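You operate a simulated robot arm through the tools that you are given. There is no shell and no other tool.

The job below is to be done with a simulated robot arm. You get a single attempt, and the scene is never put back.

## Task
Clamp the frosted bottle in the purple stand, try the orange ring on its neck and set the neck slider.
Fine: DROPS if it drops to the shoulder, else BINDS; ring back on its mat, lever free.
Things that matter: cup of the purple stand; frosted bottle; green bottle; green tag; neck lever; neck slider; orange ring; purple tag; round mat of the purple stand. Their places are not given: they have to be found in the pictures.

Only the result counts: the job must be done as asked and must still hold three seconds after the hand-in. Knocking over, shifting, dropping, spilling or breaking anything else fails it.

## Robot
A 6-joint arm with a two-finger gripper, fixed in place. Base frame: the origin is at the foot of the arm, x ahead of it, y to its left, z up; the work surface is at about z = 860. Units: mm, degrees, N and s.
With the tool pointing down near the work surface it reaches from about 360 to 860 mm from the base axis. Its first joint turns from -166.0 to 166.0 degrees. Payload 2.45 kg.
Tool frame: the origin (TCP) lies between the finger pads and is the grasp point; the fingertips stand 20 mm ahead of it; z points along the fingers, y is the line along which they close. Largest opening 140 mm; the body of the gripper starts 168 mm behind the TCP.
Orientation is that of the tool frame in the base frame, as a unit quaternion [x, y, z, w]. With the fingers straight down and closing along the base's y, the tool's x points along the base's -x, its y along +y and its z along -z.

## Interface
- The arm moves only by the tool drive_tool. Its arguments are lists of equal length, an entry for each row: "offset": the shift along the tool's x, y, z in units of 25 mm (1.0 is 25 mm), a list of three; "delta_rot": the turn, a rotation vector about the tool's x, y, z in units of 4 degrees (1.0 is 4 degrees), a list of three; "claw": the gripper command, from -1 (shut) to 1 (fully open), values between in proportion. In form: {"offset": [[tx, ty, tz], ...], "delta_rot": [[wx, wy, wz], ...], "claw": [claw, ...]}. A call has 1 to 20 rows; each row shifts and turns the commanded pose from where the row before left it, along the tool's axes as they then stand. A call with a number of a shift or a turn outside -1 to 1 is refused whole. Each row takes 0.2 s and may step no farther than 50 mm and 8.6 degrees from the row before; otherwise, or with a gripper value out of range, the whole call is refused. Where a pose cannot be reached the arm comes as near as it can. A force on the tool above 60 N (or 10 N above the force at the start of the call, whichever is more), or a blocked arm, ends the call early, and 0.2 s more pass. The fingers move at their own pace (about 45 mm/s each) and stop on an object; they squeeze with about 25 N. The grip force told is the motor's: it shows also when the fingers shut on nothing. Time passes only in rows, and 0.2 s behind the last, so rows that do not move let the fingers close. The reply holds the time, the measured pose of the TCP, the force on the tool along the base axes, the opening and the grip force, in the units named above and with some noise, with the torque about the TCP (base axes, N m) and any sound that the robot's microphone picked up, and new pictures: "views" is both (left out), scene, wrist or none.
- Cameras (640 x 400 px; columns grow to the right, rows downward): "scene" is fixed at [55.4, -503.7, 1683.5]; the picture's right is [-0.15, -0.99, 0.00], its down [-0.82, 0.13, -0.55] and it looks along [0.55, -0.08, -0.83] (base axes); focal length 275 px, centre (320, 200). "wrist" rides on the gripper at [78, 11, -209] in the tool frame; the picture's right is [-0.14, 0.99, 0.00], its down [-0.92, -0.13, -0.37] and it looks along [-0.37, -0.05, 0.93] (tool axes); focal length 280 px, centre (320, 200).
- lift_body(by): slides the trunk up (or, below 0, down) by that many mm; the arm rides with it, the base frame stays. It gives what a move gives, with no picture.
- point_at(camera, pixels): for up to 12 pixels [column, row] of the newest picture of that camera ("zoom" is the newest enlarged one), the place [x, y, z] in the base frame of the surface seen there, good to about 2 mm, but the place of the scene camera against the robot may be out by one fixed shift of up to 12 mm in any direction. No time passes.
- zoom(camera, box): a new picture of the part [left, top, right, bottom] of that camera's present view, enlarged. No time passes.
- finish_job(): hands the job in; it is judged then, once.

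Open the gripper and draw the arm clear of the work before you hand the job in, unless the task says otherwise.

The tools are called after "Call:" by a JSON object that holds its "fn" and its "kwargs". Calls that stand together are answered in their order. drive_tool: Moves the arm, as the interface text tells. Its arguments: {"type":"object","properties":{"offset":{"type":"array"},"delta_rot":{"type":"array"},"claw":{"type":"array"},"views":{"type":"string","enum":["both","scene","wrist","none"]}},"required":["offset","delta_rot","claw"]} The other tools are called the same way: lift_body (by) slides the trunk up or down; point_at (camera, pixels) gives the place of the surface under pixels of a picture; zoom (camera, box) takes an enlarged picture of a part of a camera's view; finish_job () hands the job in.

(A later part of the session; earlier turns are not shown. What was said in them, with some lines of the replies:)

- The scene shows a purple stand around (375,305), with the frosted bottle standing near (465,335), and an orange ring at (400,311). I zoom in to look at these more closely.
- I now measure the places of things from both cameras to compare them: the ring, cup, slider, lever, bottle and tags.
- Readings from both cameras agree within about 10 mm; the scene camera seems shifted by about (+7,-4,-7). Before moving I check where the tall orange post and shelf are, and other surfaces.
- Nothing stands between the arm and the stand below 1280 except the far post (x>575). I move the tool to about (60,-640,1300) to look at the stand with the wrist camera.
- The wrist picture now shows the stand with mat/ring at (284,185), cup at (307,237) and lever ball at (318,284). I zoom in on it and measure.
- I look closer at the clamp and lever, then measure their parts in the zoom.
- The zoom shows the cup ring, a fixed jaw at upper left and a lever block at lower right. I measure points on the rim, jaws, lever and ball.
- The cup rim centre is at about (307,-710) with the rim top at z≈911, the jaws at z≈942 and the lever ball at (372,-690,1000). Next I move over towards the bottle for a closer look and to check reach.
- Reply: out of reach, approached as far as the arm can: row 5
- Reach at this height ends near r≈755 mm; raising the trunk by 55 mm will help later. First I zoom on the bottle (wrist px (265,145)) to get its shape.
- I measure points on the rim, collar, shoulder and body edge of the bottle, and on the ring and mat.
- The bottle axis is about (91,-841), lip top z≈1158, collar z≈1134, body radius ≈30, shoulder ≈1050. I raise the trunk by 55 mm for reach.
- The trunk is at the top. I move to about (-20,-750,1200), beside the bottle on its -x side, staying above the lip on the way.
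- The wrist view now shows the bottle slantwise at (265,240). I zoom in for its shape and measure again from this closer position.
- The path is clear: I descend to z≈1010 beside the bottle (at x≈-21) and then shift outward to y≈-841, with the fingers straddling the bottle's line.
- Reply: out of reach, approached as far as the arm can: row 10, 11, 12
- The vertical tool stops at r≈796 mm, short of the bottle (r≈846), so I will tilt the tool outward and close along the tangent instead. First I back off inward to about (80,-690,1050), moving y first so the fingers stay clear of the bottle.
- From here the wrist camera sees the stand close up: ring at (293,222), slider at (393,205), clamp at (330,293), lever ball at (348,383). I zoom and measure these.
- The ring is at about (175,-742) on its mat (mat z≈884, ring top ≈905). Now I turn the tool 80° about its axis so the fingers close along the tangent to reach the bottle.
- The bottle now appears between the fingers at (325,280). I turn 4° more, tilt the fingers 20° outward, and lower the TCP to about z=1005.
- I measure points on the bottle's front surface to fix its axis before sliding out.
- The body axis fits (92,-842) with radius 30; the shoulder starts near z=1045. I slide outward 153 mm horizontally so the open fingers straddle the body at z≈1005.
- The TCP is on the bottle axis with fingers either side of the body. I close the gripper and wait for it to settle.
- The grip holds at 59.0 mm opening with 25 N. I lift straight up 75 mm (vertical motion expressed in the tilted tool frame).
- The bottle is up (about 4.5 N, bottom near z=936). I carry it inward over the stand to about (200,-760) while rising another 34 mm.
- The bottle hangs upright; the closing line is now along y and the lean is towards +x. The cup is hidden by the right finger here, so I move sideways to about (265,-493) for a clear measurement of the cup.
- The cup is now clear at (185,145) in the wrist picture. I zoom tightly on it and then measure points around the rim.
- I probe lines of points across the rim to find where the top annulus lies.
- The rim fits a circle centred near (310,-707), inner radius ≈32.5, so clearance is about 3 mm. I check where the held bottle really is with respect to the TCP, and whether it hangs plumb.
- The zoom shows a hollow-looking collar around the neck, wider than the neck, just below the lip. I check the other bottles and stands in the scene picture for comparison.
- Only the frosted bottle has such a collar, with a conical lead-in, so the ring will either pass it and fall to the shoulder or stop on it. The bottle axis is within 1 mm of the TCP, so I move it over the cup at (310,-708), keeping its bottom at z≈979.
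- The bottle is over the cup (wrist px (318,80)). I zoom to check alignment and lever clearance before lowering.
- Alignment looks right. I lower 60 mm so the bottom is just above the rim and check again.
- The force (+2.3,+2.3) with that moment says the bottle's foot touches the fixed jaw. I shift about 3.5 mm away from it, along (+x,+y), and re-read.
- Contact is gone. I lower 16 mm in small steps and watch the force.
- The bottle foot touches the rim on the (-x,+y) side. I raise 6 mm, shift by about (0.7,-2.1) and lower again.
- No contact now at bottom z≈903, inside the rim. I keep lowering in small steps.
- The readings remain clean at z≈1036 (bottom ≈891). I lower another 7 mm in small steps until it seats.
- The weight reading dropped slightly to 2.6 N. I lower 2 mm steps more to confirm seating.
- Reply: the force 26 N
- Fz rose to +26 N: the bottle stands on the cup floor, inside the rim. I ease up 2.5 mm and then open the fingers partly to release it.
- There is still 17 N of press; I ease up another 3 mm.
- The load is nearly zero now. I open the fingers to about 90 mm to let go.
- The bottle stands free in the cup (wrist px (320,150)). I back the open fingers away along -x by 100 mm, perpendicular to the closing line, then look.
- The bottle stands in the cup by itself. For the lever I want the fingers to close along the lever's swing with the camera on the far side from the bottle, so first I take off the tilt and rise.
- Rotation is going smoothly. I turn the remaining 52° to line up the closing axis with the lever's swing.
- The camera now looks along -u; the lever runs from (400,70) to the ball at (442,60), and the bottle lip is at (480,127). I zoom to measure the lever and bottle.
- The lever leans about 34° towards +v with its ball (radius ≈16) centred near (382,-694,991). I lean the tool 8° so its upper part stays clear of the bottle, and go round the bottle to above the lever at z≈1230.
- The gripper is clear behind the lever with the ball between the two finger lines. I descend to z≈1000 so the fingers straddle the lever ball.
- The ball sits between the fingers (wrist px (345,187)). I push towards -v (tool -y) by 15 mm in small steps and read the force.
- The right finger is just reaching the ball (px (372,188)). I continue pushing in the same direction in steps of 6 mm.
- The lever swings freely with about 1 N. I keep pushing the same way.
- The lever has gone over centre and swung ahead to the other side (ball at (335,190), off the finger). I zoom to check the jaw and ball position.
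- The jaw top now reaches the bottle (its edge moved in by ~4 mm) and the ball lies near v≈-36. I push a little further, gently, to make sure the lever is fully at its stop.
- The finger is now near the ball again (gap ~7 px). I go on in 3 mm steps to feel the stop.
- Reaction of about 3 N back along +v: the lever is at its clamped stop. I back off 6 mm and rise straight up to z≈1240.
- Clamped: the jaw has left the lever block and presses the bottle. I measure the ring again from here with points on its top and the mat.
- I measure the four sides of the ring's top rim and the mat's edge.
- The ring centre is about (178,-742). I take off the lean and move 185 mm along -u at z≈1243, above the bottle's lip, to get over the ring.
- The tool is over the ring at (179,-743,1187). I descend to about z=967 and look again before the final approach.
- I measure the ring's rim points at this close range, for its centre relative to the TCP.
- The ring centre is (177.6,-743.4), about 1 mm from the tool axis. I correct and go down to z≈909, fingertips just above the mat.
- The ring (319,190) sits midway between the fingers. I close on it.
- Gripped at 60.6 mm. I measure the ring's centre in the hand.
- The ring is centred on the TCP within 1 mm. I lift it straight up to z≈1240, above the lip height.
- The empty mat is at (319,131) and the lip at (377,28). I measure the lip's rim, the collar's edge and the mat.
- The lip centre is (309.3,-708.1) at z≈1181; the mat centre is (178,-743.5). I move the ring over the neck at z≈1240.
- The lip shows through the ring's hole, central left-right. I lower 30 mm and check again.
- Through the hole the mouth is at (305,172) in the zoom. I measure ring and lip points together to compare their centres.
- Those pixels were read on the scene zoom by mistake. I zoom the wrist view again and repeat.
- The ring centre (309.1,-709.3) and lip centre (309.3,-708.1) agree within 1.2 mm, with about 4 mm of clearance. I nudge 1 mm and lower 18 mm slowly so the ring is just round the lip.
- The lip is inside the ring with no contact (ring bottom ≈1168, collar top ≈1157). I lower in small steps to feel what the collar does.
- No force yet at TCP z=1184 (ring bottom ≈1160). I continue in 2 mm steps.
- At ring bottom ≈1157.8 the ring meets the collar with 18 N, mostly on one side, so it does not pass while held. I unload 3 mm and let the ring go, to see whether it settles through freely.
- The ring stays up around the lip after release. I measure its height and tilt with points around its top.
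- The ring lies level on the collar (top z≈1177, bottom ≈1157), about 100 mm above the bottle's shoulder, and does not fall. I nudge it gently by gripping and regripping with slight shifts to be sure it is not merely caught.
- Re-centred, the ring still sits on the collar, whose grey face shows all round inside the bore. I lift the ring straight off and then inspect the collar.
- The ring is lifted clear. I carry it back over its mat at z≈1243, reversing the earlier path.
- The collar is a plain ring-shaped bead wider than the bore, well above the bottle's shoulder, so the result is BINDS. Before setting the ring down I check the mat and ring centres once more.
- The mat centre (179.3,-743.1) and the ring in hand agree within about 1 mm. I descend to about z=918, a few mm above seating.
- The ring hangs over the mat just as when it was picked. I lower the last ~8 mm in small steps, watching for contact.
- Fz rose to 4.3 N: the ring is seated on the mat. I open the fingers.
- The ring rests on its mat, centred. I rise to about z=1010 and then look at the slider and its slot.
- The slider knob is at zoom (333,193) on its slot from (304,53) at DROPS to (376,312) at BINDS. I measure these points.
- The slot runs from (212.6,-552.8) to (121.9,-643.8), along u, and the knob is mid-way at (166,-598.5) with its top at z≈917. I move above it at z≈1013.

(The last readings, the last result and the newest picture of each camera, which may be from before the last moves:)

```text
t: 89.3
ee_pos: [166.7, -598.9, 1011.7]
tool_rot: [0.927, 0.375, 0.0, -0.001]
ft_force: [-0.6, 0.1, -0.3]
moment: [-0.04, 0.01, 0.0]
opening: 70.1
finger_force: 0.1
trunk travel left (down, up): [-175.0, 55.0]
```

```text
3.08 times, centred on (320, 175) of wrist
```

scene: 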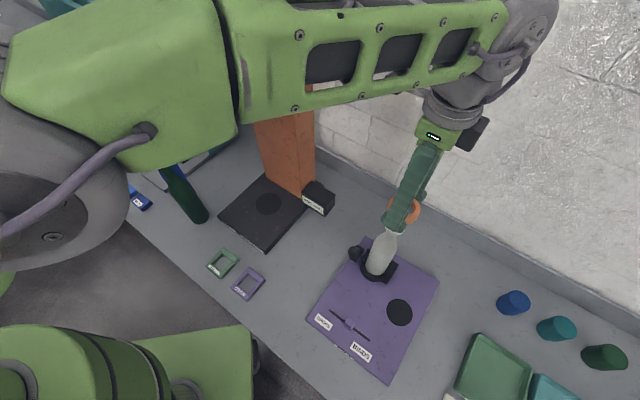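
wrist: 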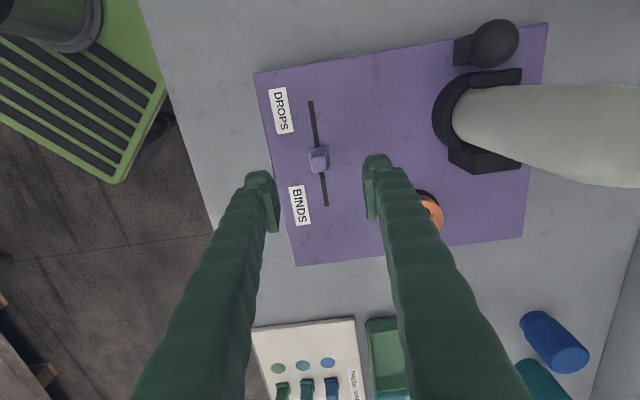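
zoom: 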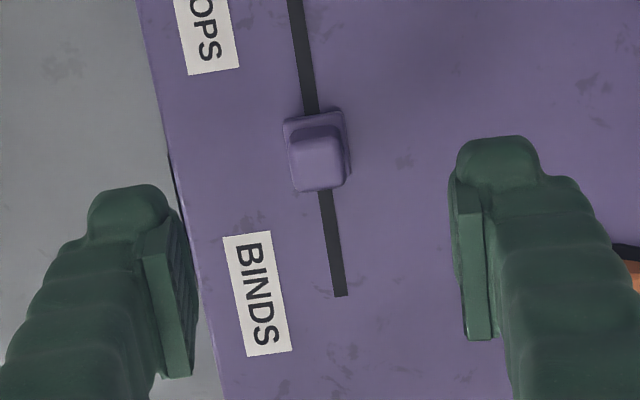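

The knob is between the fingers' lines. I measure it once more and then go down to z≈915.

Call:
{"fn": "point_at", "kwargs": {"camera": "zoom", "pixels": [[317, 158], [300, 160], [335, 155], [317, 142], [318, 178], [318, 185], [340, 290], [296, 5]]}}

Call:
{"fn": "drive_tool", "kwargs": {"offset": [[0, 0, 0.95], [0, 0, 0.95], [0, 0, 0.95]], "delta_rot": [[0, 0, 0], [0, 0, 0], [0, 0, 0]], "claw": [0, 0, 0], "views": "wrist"}}

```text
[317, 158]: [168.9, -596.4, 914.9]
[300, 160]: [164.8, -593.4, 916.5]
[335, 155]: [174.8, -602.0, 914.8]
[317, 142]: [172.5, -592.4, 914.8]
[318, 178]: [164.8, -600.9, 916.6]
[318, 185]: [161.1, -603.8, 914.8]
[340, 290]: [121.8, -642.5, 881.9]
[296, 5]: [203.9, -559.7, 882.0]
```

```text
t: 90.1
ee_pos: [166.4, -599.7, 940.8]
tool_rot: [0.927, 0.374, 0.0, -0.001]
ft_force: [-0.3, -0.7, -0.4]
moment: [0.03, 0.04, -0.02]
opening: 69.9
finger_force: 0.1
trunk travel left (down, up): [-175.0, 55.0]
```

wrist: 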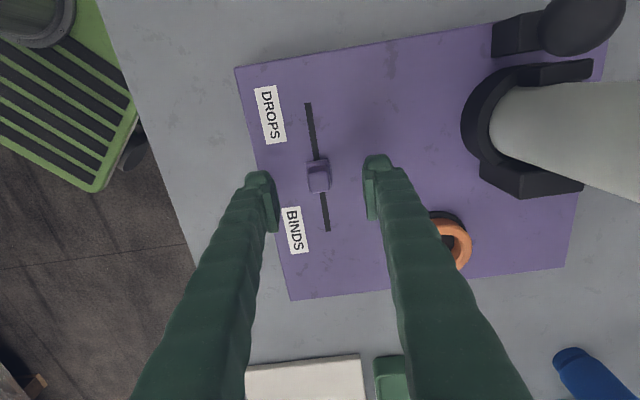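

Aligned with the knob. I descend the last 25 mm to z≈915, then close gently on the knob.

Call:
{"fn": "drive_tool", "kwargs": {"offset": [[0.08, 0, 0.6], [0, 0, 0.4]], "delta_rot": [[0, 0, 0], [0, 0, 0]], "claw": [0, 0], "views": "none"}}

Call:
{"fn": "drive_tool", "kwargs": {"offset": [[0, 0, 0], [0, 0, 0], [0, 0, 0], [0, 0, 0], [0, 0, 0], [0, 0, 0]], "delta_rot": [[0, 0, 0], [0, 0, 0], [0, 0, 0], [0, 0, 0], [0, 0, 0], [0, 0, 0]], "claw": [-0.4, -0.6, -0.8, -0.9, -0.9, -0.9], "views": "wrist"}}

Call:
{"fn": "zoom", "kwargs": {"camera": "wrist", "box": [250, 110, 390, 240]}}

```text
t: 90.7
ee_pos: [166.7, -597.7, 917.2]
tool_rot: [0.928, 0.374, -0.001, 0.001]
ft_force: [-0.1, -0.1, -0.6]
moment: [0.02, -0.03, 0.0]
opening: 70.1
finger_force: 0.1
trunk travel left (down, up): [-175.0, 55.0]
```

```text
t: 92.1
ee_pos: [167.1, -597.0, 915.3]
tool_rot: [0.927, 0.375, 0.0, 0.0]
ft_force: [-3.6, 3.2, -0.9]
moment: [0.05, 0.06, 0.5]
opening: 18.7
finger_force: 44.1
trunk travel left (down, up): [-175.0, 55.0]
```

wrist: 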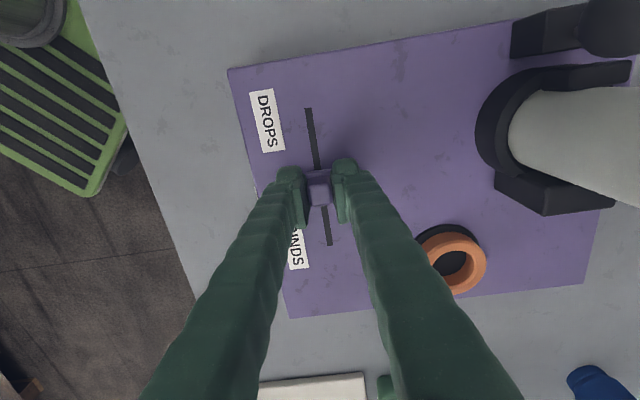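

```text
3.08 times, centred on (320, 175) of wrist
```

zoom: 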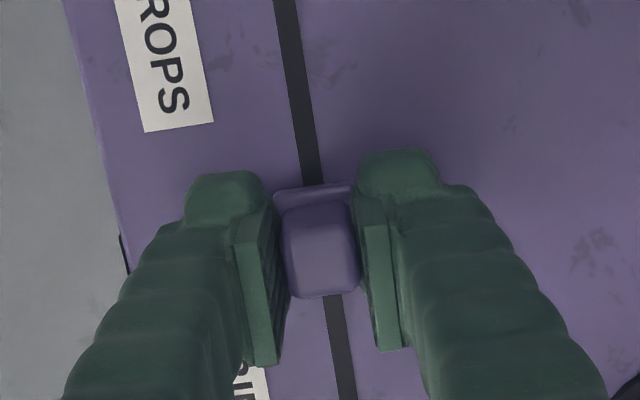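

The knob is held (opening 18.7). I drag it 40 mm towards BINDS along the slot.

Call:
{"fn": "drive_tool", "kwargs": {"offset": [[-0.2, 0.003, 0], [-0.2, 0.003, 0], [-0.2, 0.003, 0], [-0.2, 0.003, 0], [-0.2, 0.003, 0], [-0.2, 0.003, 0], [-0.2, 0.003, 0], [-0.2, 0.003, 0]], "delta_rot": [[0, 0, 0], [0, 0, 0], [0, 0, 0], [0, 0, 0], [0, 0, 0], [0, 0, 0], [0, 0, 0], [0, 0, 0]], "claw": [-0.9, -0.9, -0.9, -0.9, -0.9, -0.9, -0.9, -0.9], "views": "wrist"}}

Call:
{"fn": "zoom", "kwargs": {"camera": "wrist", "box": [250, 80, 390, 240]}}

```text
t: 93.9
ee_pos: [138.6, -624.6, 916.5]
tool_rot: [0.927, 0.374, 0.001, -0.001]
ft_force: [-9.4, 9.5, -12.8]
moment: [0.2, -0.05, 0.47]
opening: 18.7
finger_force: 43.2
trunk travel left (down, up): [-175.0, 55.0]
```

wrist: 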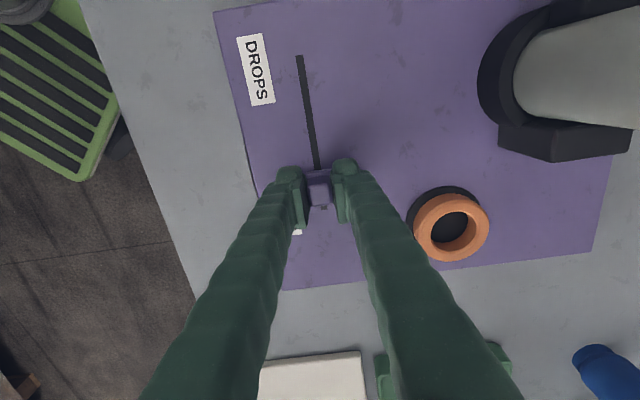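

```text
2.50 times, centred on (320, 160) of wrist
```

zoom: 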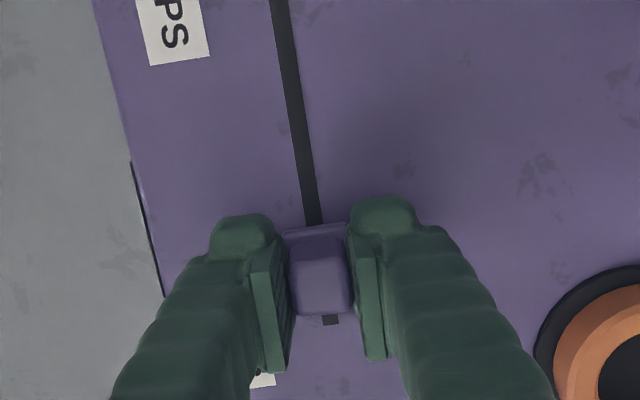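

The knob moved about 39 mm; side force of 13 N shows a slight sideways strain. I relax the grip, let things settle, and look at what travel remains.

Call:
{"fn": "drive_tool", "kwargs": {"offset": [[0, 0, 0], [0, 0, 0], [0, 0, 0]], "delta_rot": [[0, 0, 0], [0, 0, 0], [0, 0, 0]], "claw": [-0.5, -0.4, -0.3], "views": "wrist"}}

Call:
{"fn": "zoom", "kwargs": {"camera": "wrist", "box": [250, 120, 390, 240]}}

```text
t: 94.7
ee_pos: [140.1, -626.5, 916.2]
tool_rot: [0.927, 0.374, -0.001, 0.0]
ft_force: [0.4, 0.1, 1.3]
moment: [-0.01, -0.01, 0.01]
opening: 48.9
finger_force: 0.1
trunk travel left (down, up): [-175.0, 55.0]
```

wrist: 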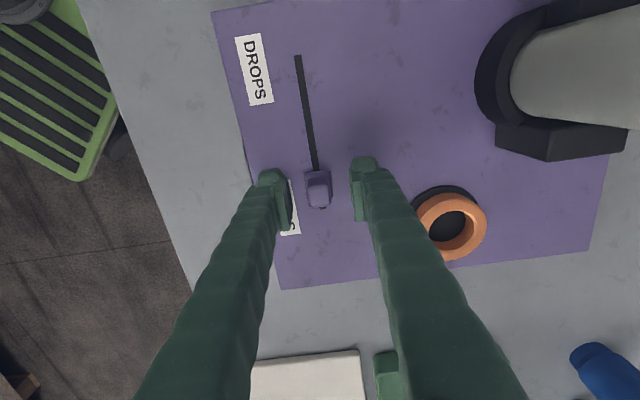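

```text
3.33 times, centred on (320, 180) of wrist
```

zoom: 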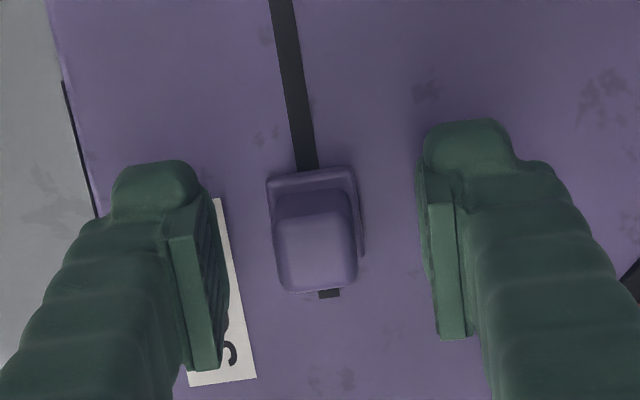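

The knob is near the BINDS end with a little slot left. I regrip and move on in 3 mm steps until it stops.

Call:
{"fn": "drive_tool", "kwargs": {"offset": [[0, 0, 0.03], [0, 0, 0], [0, 0, 0], [0, 0, 0]], "delta_rot": [[0, 0, 0], [0, 0, 0], [0, 0, 0], [0, 0, 0]], "claw": [-0.6, -0.8, -0.85, -0.85], "views": "none"}}

Call:
{"fn": "drive_tool", "kwargs": {"offset": [[-0.12, -0.004, 0], [-0.12, -0.004, 0]], "delta_rot": [[0, 0, 0], [0, 0, 0]], "claw": [-0.85, -0.85], "views": "none"}}

```text
t: 95.7
ee_pos: [139.0, -624.2, 915.6]
tool_rot: [0.927, 0.376, 0.0, -0.001]
ft_force: [-4.7, 5.9, -0.9]
moment: [0.05, 0.05, 0.39]
opening: 18.8
finger_force: 39.6
trunk travel left (down, up): [-175.0, 55.0]
```

```text
t: 96.3
ee_pos: [135.0, -628.7, 915.3]
tool_rot: [0.927, 0.376, 0.001, 0.0]
ft_force: [-6.7, 6.4, -0.9]
moment: [0.27, -0.12, 0.49]
opening: 18.7
finger_force: 43.7
trunk travel left (down, up): [-175.0, 55.0]
```

No end-stop force yet. I continue 6 mm more.

Call:
{"fn": "drive_tool", "kwargs": {"offset": [[-0.12, -0.006, 0], [-0.12, -0.006, 0]], "delta_rot": [[0, 0, 0], [0, 0, 0]], "claw": [-0.85, -0.85], "views": "none"}}

Call:
{"fn": "drive_tool", "kwargs": {"offset": [[-0.12, -0.006, 0]], "delta_rot": [[0, 0, 0]], "claw": [-0.85], "views": "wrist"}}

Call:
{"fn": "zoom", "kwargs": {"camera": "wrist", "box": [250, 120, 390, 240]}}

```text
t: 96.9
ee_pos: [130.0, -632.9, 915.3]
tool_rot: [0.927, 0.375, 0.0, 0.0]
ft_force: [-6.2, 5.1, -2.7]
moment: [0.22, -0.07, 0.49]
opening: 18.4
finger_force: 44.4
trunk travel left (down, up): [-175.0, 55.0]
```

```text
t: 97.3
ee_pos: [127.0, -635.2, 916.1]
tool_rot: [0.927, 0.374, 0.0, 0.0]
ft_force: [-6.9, 5.9, -1.8]
moment: [0.27, -0.21, 0.49]
opening: 18.7
finger_force: 43.7
trunk travel left (down, up): [-175.0, 55.0]
```

wrist: 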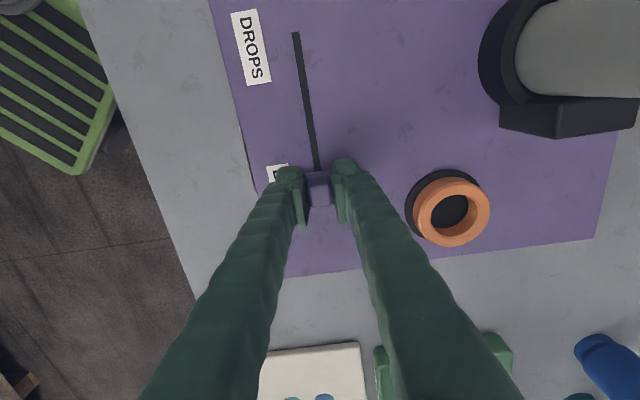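

```text
3.33 times, centred on (320, 180) of wrist
```

zoom: 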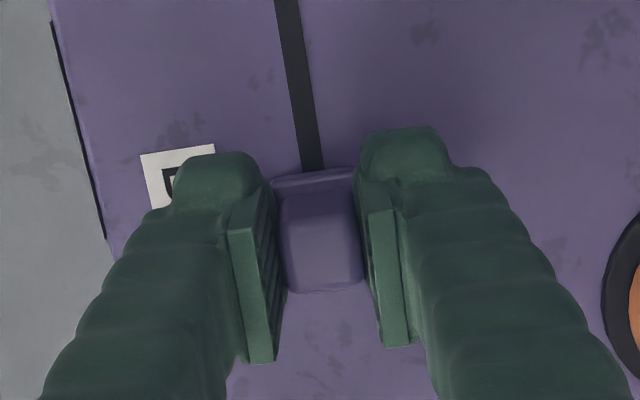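

The knob covers the slot's BINDS end. I try another 3 mm to feel the stop.

Call:
{"fn": "drive_tool", "kwargs": {"offset": [[-0.12, -0.006, 0]], "delta_rot": [[0, 0, 0]], "claw": [-0.85], "views": "none"}}

Call:
{"fn": "drive_tool", "kwargs": {"offset": [[-0.08, -0.004, 0]], "delta_rot": [[0, 0, 0]], "claw": [-0.85], "views": "none"}}

```text
t: 97.7
ee_pos: [125.0, -637.8, 915.8]
tool_rot: [0.927, 0.374, 0.0, 0.0]
ft_force: [-7.2, 4.5, -0.4]
moment: [0.23, -0.12, 0.48]
opening: 18.7
finger_force: 43.9
trunk travel left (down, up): [-175.0, 55.0]
```

```text
t: 98.1
ee_pos: [124.8, -637.7, 916.4]
tool_rot: [0.927, 0.375, 0.0, -0.001]
ft_force: [-4.1, 6.6, 0.8]
moment: [0.0, 0.12, 0.5]
opening: 18.4
finger_force: 43.8
trunk travel left (down, up): [-175.0, 55.0]
```

It moved no further and a +u resistance appears; one more 2 mm step to confirm the stop.

Call:
{"fn": "drive_tool", "kwargs": {"offset": [[-0.08, 0, 0]], "delta_rot": [[0, 0, 0]], "claw": [-0.85], "views": "wrist"}}

Call:
{"fn": "zoom", "kwargs": {"camera": "wrist", "box": [250, 120, 390, 240]}}

```text
t: 98.5
ee_pos: [124.5, -638.9, 916.5]
tool_rot: [0.927, 0.376, 0.0, 0.0]
ft_force: [6.1, 9.8, 0.9]
moment: [-0.12, 0.09, 0.49]
opening: 18.7
finger_force: 43.6
trunk travel left (down, up): [-175.0, 55.0]
```

wrist: 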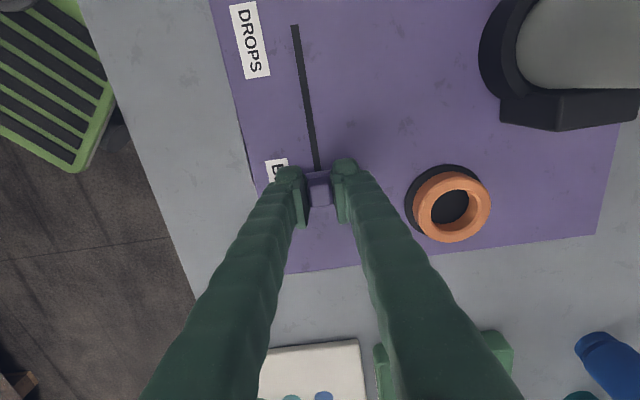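

```text
3.33 times, centred on (320, 180) of wrist
```

zoom: 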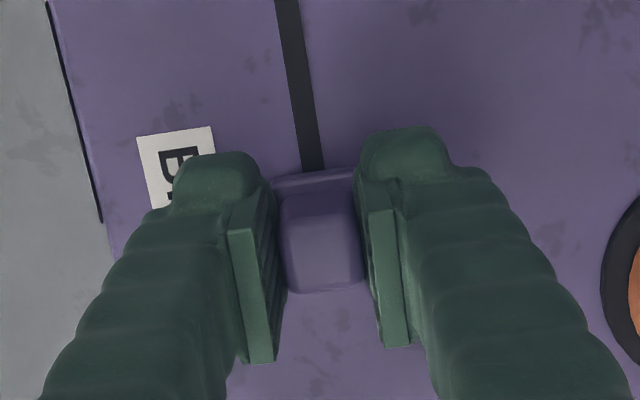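

11 N of resistance: the slider is at its BINDS stop. I open the fingers and check the knob before rising.

Call:
{"fn": "drive_tool", "kwargs": {"offset": [[0, 0, 0], [0, 0, 0], [0, 0, 0], [0, 0, -0.5], [0, 0, -0.9], [0, 0, -0.9], [0, 0, -0.9]], "delta_rot": [[0, 0, 0], [0, 0, 0], [0, 0, 0], [0, 0, 0], [0, 0, 0], [0, 0, 0], [0, 0, 0]], "claw": [-0.5, -0.3, -0.2, -0.2, -0.2, -0.2, -0.2], "views": "wrist"}}

Call:
{"fn": "zoom", "kwargs": {"camera": "wrist", "box": [220, 30, 400, 240]}}

```text
t: 100.1
ee_pos: [123.3, -640.3, 995.4]
tool_rot: [0.927, 0.374, 0.0, 0.0]
ft_force: [0.0, 0.6, 0.0]
moment: [-0.01, -0.01, 0.03]
opening: 56.0
finger_force: 0.1
trunk travel left (down, up): [-175.0, 55.0]
```

wrist: 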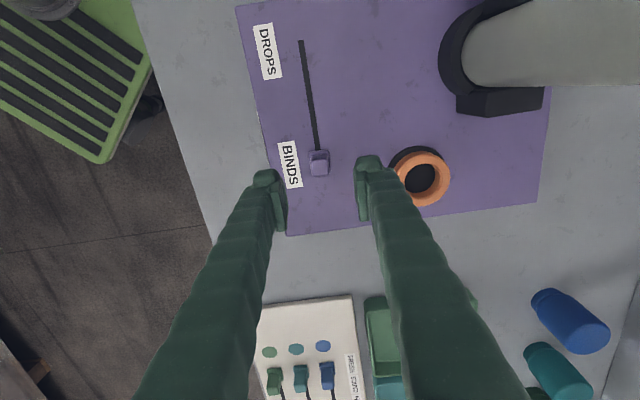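

```text
1.90 times, centred on (310, 135) of wrist
```

zoom: 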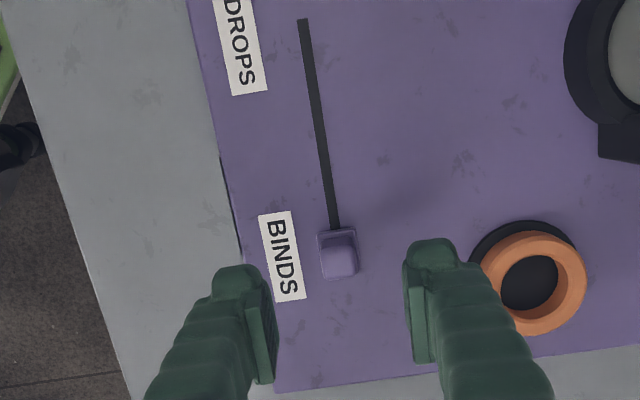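

The knob stands at the BINDS end of the slot. Next I free the lever: I lean 8° again and go round the bottle at z≈1080 to above the lever ball on its present side.

Call:
{"fn": "drive_tool", "kwargs": {"offset": [[0, 0, 0], [0, 0, 0], [0.822, 0, -0.5445], [0.822, 0, -0.5445], [0.822, 0, -0.5445], [0.822, 0, -0.5445], [0.822, 0, -0.5445], [0.822, 0, -0.5445], [0.822, 0, -0.5445], [0.822, 0, -0.5445]], "delta_rot": [[0, -1, 0], [0, -1, 0], [0, 0, 0], [0, 0, 0], [0, 0, 0], [0, 0, 0], [0, 0, 0], [0, 0, 0], [0, 0, 0], [0, 0, 0]], "claw": [0, 0, 0, 0, 0, 0, 0, 0, 0, 0], "views": "both"}}

```text
t: 102.3
ee_pos: [251.5, -515.6, 1078.5]
tool_rot: [0.925, 0.374, -0.065, 0.026]
ft_force: [0.1, 0.5, -0.1]
moment: [-0.07, -0.04, 0.01]
opening: 69.8
finger_force: 0.0
trunk travel left (down, up): [-175.0, 55.0]
```

scene: 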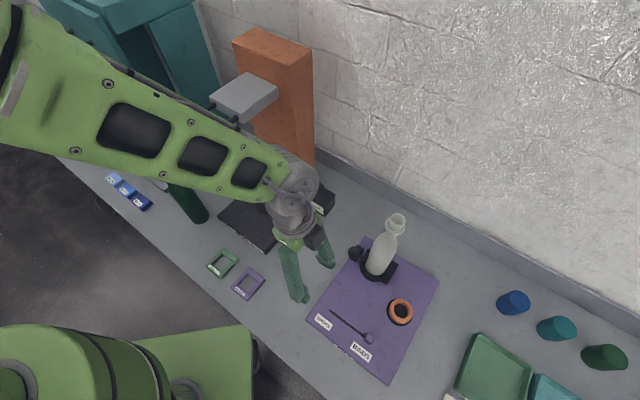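
wrist: 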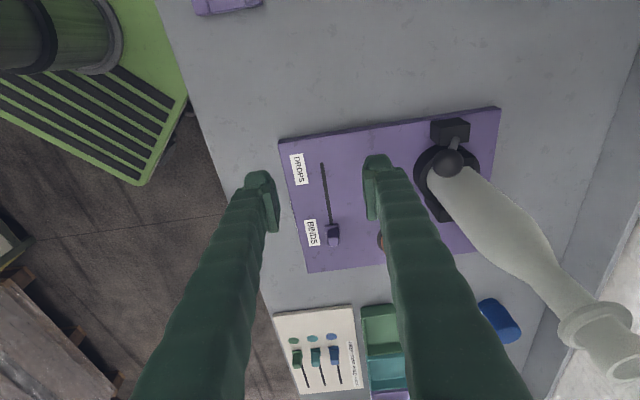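

The ball is at (450,162) in the wrist picture. I measure it before moving in.

Call:
{"fn": "point_at", "kwargs": {"camera": "wrist", "pixels": [[450, 160], [441, 162], [458, 160], [450, 153], [450, 170], [453, 145]]}}

Call:
{"fn": "zoom", "kwargs": {"camera": "wrist", "box": [410, 100, 510, 240]}}

```text
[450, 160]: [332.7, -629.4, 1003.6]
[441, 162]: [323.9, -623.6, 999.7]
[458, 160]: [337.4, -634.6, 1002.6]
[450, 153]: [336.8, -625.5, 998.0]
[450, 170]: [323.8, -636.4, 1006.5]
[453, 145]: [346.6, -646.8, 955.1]
```

```text
2.86 times, centred on (460, 170) of wrist
```

zoom: 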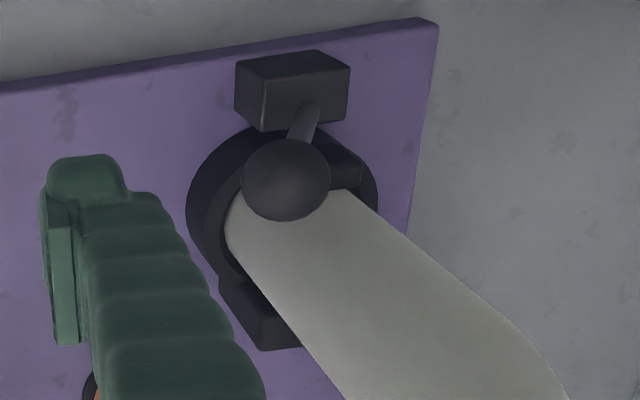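

The ball centre is near u≈62, v≈-33, z≈990. I move over it and descend so the fingers straddle it again at z≈1000.

Call:
{"fn": "drive_tool", "kwargs": {"offset": [[-0.139, 0.987, 0.0195], [-0.139, 0.987, 0.0195], [-0.139, 0.987, 0.0195], [-0.139, 0.987, 0.0195], [-0.139, 0.987, 0.0195], [-0.139, 0.987, 0.0195], [0.079, 0, 0.776], [0.079, 0, 0.776], [0.079, 0, 0.776], [0.079, 0, 0.776]], "delta_rot": [[0, 0, 0], [0, 0, 0], [0, 0, 0], [0, 0, 0], [0, 0, 0], [0, 0, 0], [0, 0, 0], [0, 0, 0], [0, 0, 0], [0, 0, 0]], "claw": [0, 0, 0, 0, 0, 0, 0, 0, 0, 0], "views": "both"}}

```text
t: 104.5
ee_pos: [334.9, -641.1, 1002.9]
tool_rot: [0.925, 0.373, -0.065, 0.026]
ft_force: [0.0, 0.4, 0.1]
moment: [0.0, 0.01, -0.01]
opening: 70.1
finger_force: 0.1
trunk travel left (down, up): [-175.0, 55.0]
```

scene: 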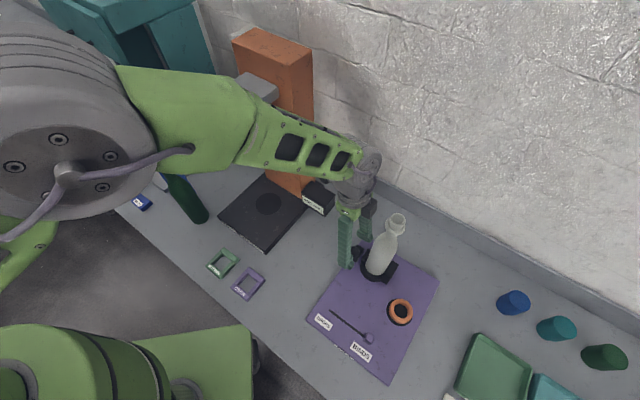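
wrist: 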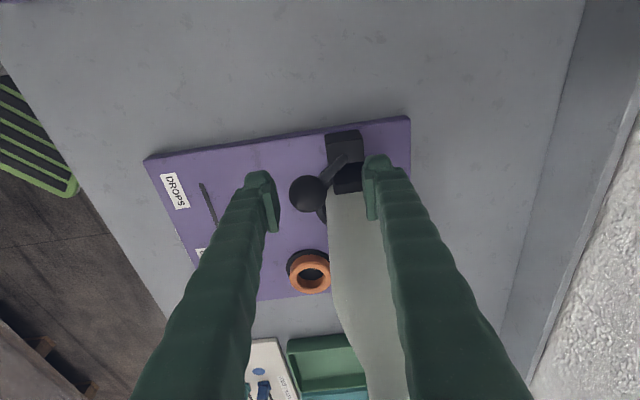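

The ball (308,193) is between the fingers. I push towards +v with the left finger, watching force.

Call:
{"fn": "drive_tool", "kwargs": {"offset": [[0, 0.3, 0], [0, 0.3, 0], [0, 0.3, 0], [0, 0.3, 0]], "delta_rot": [[0, 0, 0], [0, 0, 0], [0, 0, 0], [0, 0, 0]], "claw": [0, 0, 0, 0], "views": "wrist"}}

```text
t: 105.5
ee_pos: [356.9, -661.9, 1002.5]
tool_rot: [0.925, 0.373, -0.064, 0.025]
ft_force: [-0.8, -0.2, -1.2]
moment: [0.02, 0.02, 0.01]
opening: 70.4
finger_force: 0.2
trunk travel left (down, up): [-175.0, 55.0]
```

wrist: 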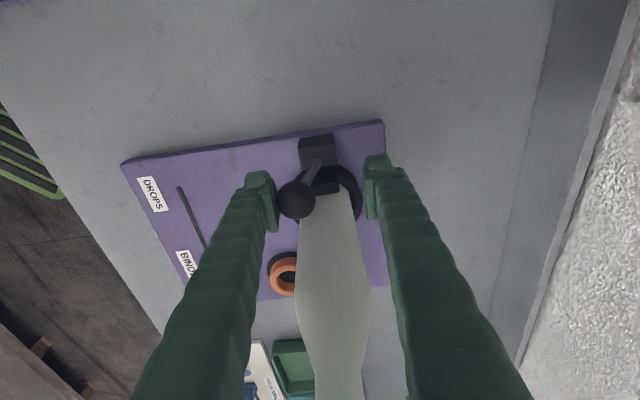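

The lever is being raised (ball at (297,199) against the left finger). I continue.

Call:
{"fn": "drive_tool", "kwargs": {"offset": [[0, 0.25, 0], [0, 0.25, 0], [0, 0.25, 0]], "delta_rot": [[0, 0, 0], [0, 0, 0], [0, 0, 0]], "claw": [0, 0, 0], "views": "wrist"}}

```text
t: 106.3
ee_pos: [370.2, -674.3, 1003.3]
tool_rot: [0.925, 0.374, -0.064, 0.026]
ft_force: [0.4, -0.4, 0.2]
moment: [0.0, -0.02, 0.01]
opening: 70.0
finger_force: 0.1
trunk travel left (down, up): [-175.0, 55.0]
```

wrist: 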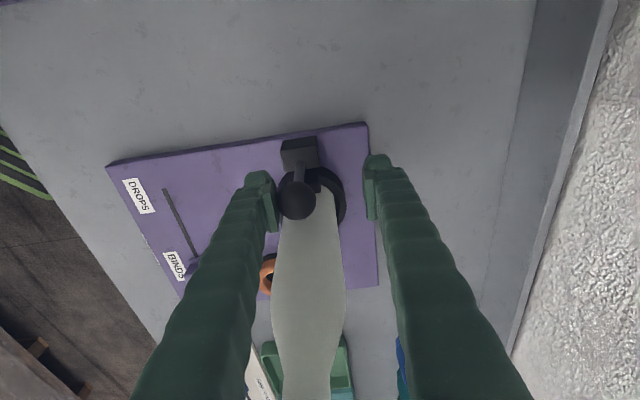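

The lever is about vertical. I keep pushing to take it over centre.

Call:
{"fn": "drive_tool", "kwargs": {"offset": [[0, 0.25, 0], [0, 0.25, 0]], "delta_rot": [[0, 0, 0], [0, 0, 0]], "claw": [0, 0], "views": "wrist"}}

```text
t: 106.9
ee_pos: [379.1, -684.6, 1002.7]
tool_rot: [0.925, 0.374, -0.065, 0.026]
ft_force: [-0.3, -0.5, -0.1]
moment: [-0.01, 0.02, 0.02]
opening: 70.2
finger_force: 0.0
trunk travel left (down, up): [-175.0, 55.0]
```

wrist: 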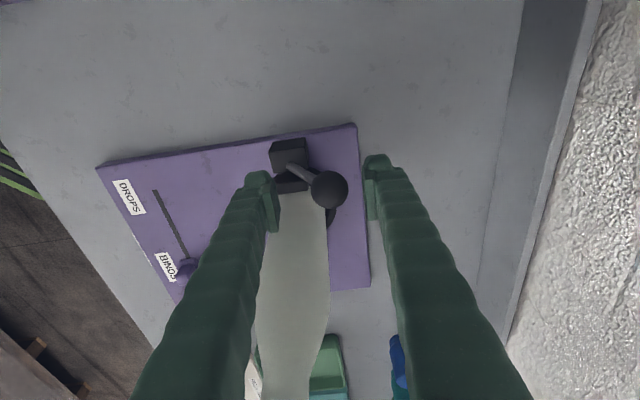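

The lever has gone over to its free side (ball at (328,189), off the finger). I zoom to check the jaw has opened and where the ball lies.

Call:
{"fn": "zoom", "kwargs": {"camera": "wrist", "box": [260, 120, 370, 250]}}

Call:
{"fn": "point_at", "kwargs": {"camera": "wrist", "pixels": [[328, 189], [337, 189], [318, 185], [303, 170], [292, 160], [288, 180], [296, 186]]}}

```text
3.08 times, centred on (315, 185) of wrist
```

zoom: 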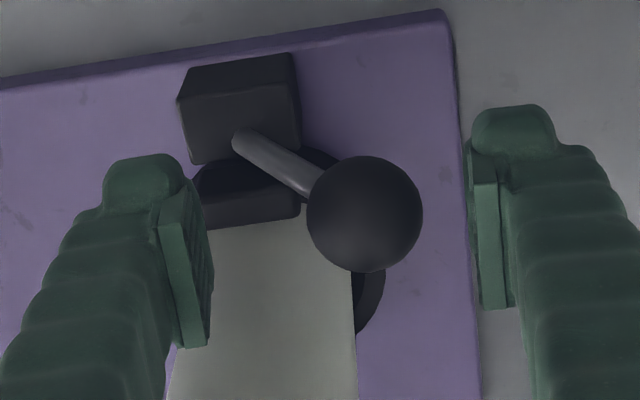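

```text
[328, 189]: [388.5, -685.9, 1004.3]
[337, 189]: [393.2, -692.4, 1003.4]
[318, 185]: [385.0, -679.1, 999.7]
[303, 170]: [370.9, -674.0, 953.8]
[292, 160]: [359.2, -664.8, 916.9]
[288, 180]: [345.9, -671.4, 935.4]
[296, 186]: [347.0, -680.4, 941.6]
```

The ball is back at its original free place (u≈63, v≈39) and the jaw has drawn back. I rise 70 mm, move away along -v, and rise further.

Call:
{"fn": "drive_tool", "kwargs": {"offset": [[-0.133, 0, -0.95], [-0.133, 0, -0.95], [-0.133, 0, -0.95], [0, -0.95, 0], [0, -0.95, 0], [0, -0.95, 0], [0, -0.95, 0], [0, -0.95, 0], [0, -0.95, 0], [-0.133, 0, -0.95], [-0.133, 0, -0.95], [-0.133, 0, -0.95], [-0.133, 0, -0.95], [-0.133, 0, -0.95], [-0.133, 0, -0.95]], "delta_rot": [[0, 0, 0], [0, 0, 0], [0, 0, 0], [0, 0, 0], [0, 0, 0], [0, 0, 0], [0, 0, 0], [0, 0, 0], [0, 0, 0], [0, 0, 0], [0, 0, 0], [0, 0, 0], [0, 0, 0], [0, 0, 0], [0, 0, 0]], "claw": [0, 0, 0, 0, 0, 0, 0, 0, 0, 0, 0, 0, 0, 0, 0], "views": "both"}}

Call:
{"fn": "zoom", "kwargs": {"camera": "scene", "box": [300, 190, 460, 390]}}

Call:
{"fn": "zoom", "kwargs": {"camera": "wrist", "box": [220, 60, 420, 260]}}

```text
t: 110.1
ee_pos: [279.3, -580.4, 1220.3]
tool_rot: [0.925, 0.374, -0.065, 0.025]
ft_force: [0.9, -0.4, -0.3]
moment: [-0.01, 0.01, -0.01]
opening: 69.6
finger_force: 0.2
trunk travel left (down, up): [-175.0, 55.0]
```

scene: 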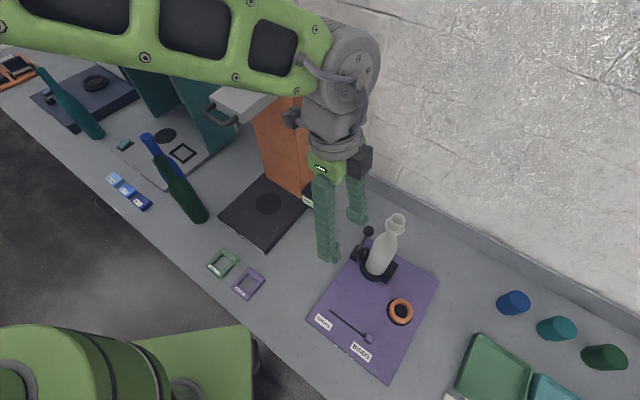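
wrist: 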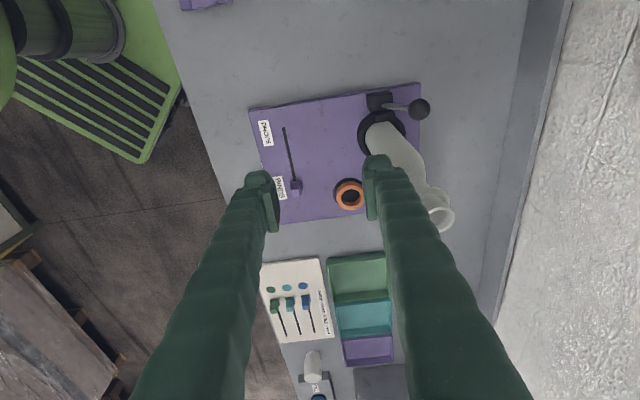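

```text
2.00 times, centred on (380, 290) of scene
```

zoom: 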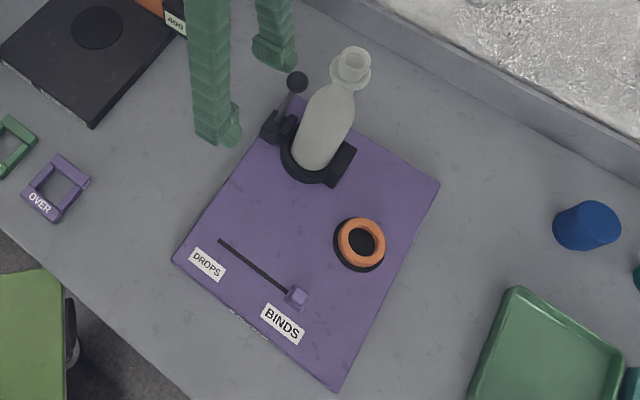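

```text
2.00 times, centred on (320, 160) of wrist
```

zoom: 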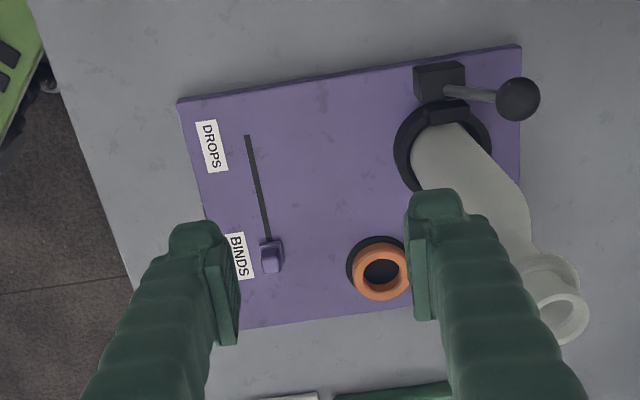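

Everything looks right: slider at BINDS, ring on its mat, lever back on its free side, bottle standing in the cup. I open the gripper fully and draw the arm up and back towards the base.

Call:
{"fn": "drive_tool", "kwargs": {"offset": [[0.333, -0.762, -0.922], [0.333, -0.762, -0.922], [0.333, -0.762, -0.922], [0.333, -0.762, -0.922], [0.333, -0.762, -0.922], [0.333, -0.762, -0.922], [0, 0, 0]], "delta_rot": [[0, 0, 0], [0, 0, 0], [0, 0, 0], [0, 0, 0], [0, 0, 0], [0, 0, 0], [0, 0, 0]], "claw": [0.2, 0.5, 0.8, 1, 1, 1, 1], "views": "both"}}

Call:
{"fn": "zoom", "kwargs": {"camera": "scene", "box": [300, 190, 460, 390]}}

```text
t: 111.7
ee_pos: [250.1, -452.8, 1348.8]
tool_rot: [0.925, 0.373, -0.066, 0.026]
ft_force: [-0.5, -0.3, -0.7]
moment: [0.0, 0.02, 0.02]
opening: 139.9
finger_force: 0.0
trunk travel left (down, up): [-175.0, 55.0]
```

scene: 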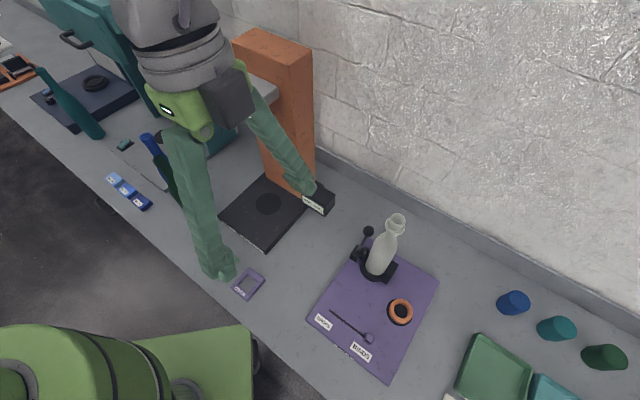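
wrist: 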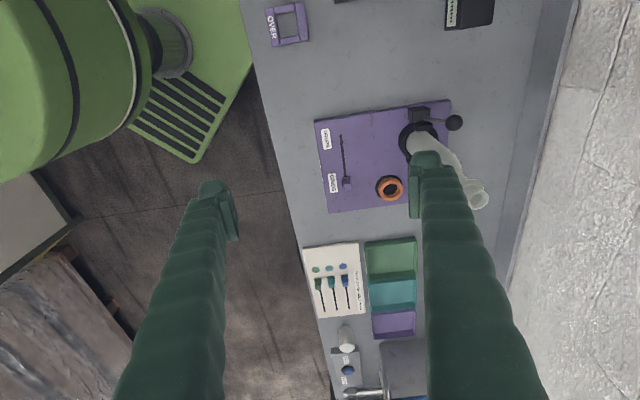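

```text
2.00 times, centred on (380, 290) of scene
```

zoom: 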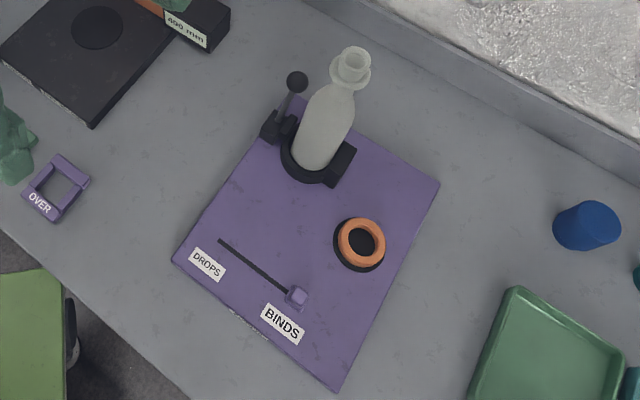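

The final pictures show the bottle standing in the cup, the lever at its free stop, the ring on its mat and the slider at BINDS. The gripper is open and clear, so I hand the job in.

Call:
{"fn": "finish_job", "kwargs": {}}

```text
The job is handed in.
```

I clamped the frosted bottle in the purple stand and tried the orange ring on its neck. I set the neck slider to **BINDS** and handed the job in. The tool did not say whether the job passed.

- **Ring test:** the ring cleared the lip but stopped on the bead around the neck, about 25 mm below the top. It held under an 18 N push and stayed there when released and re-centred. The bead is about 45 mm across and the ring's bore about 40 mm.
- **The judgement call:** I took "shoulder" to mean the slope where the neck meets the body, well below the bead, so the ring never reached it. If the bead itself counts as the shoulder, the answer would be DROPS instead.
- **How it was left:** in the last pictures the ring is centred on its mat and the lever is back at its free stop with the jaw drawn back. The slider is against its BINDS stop. The bottle still stands in the cup, since nothing asked for it to go back. I saw nothing else moved or knocked over.
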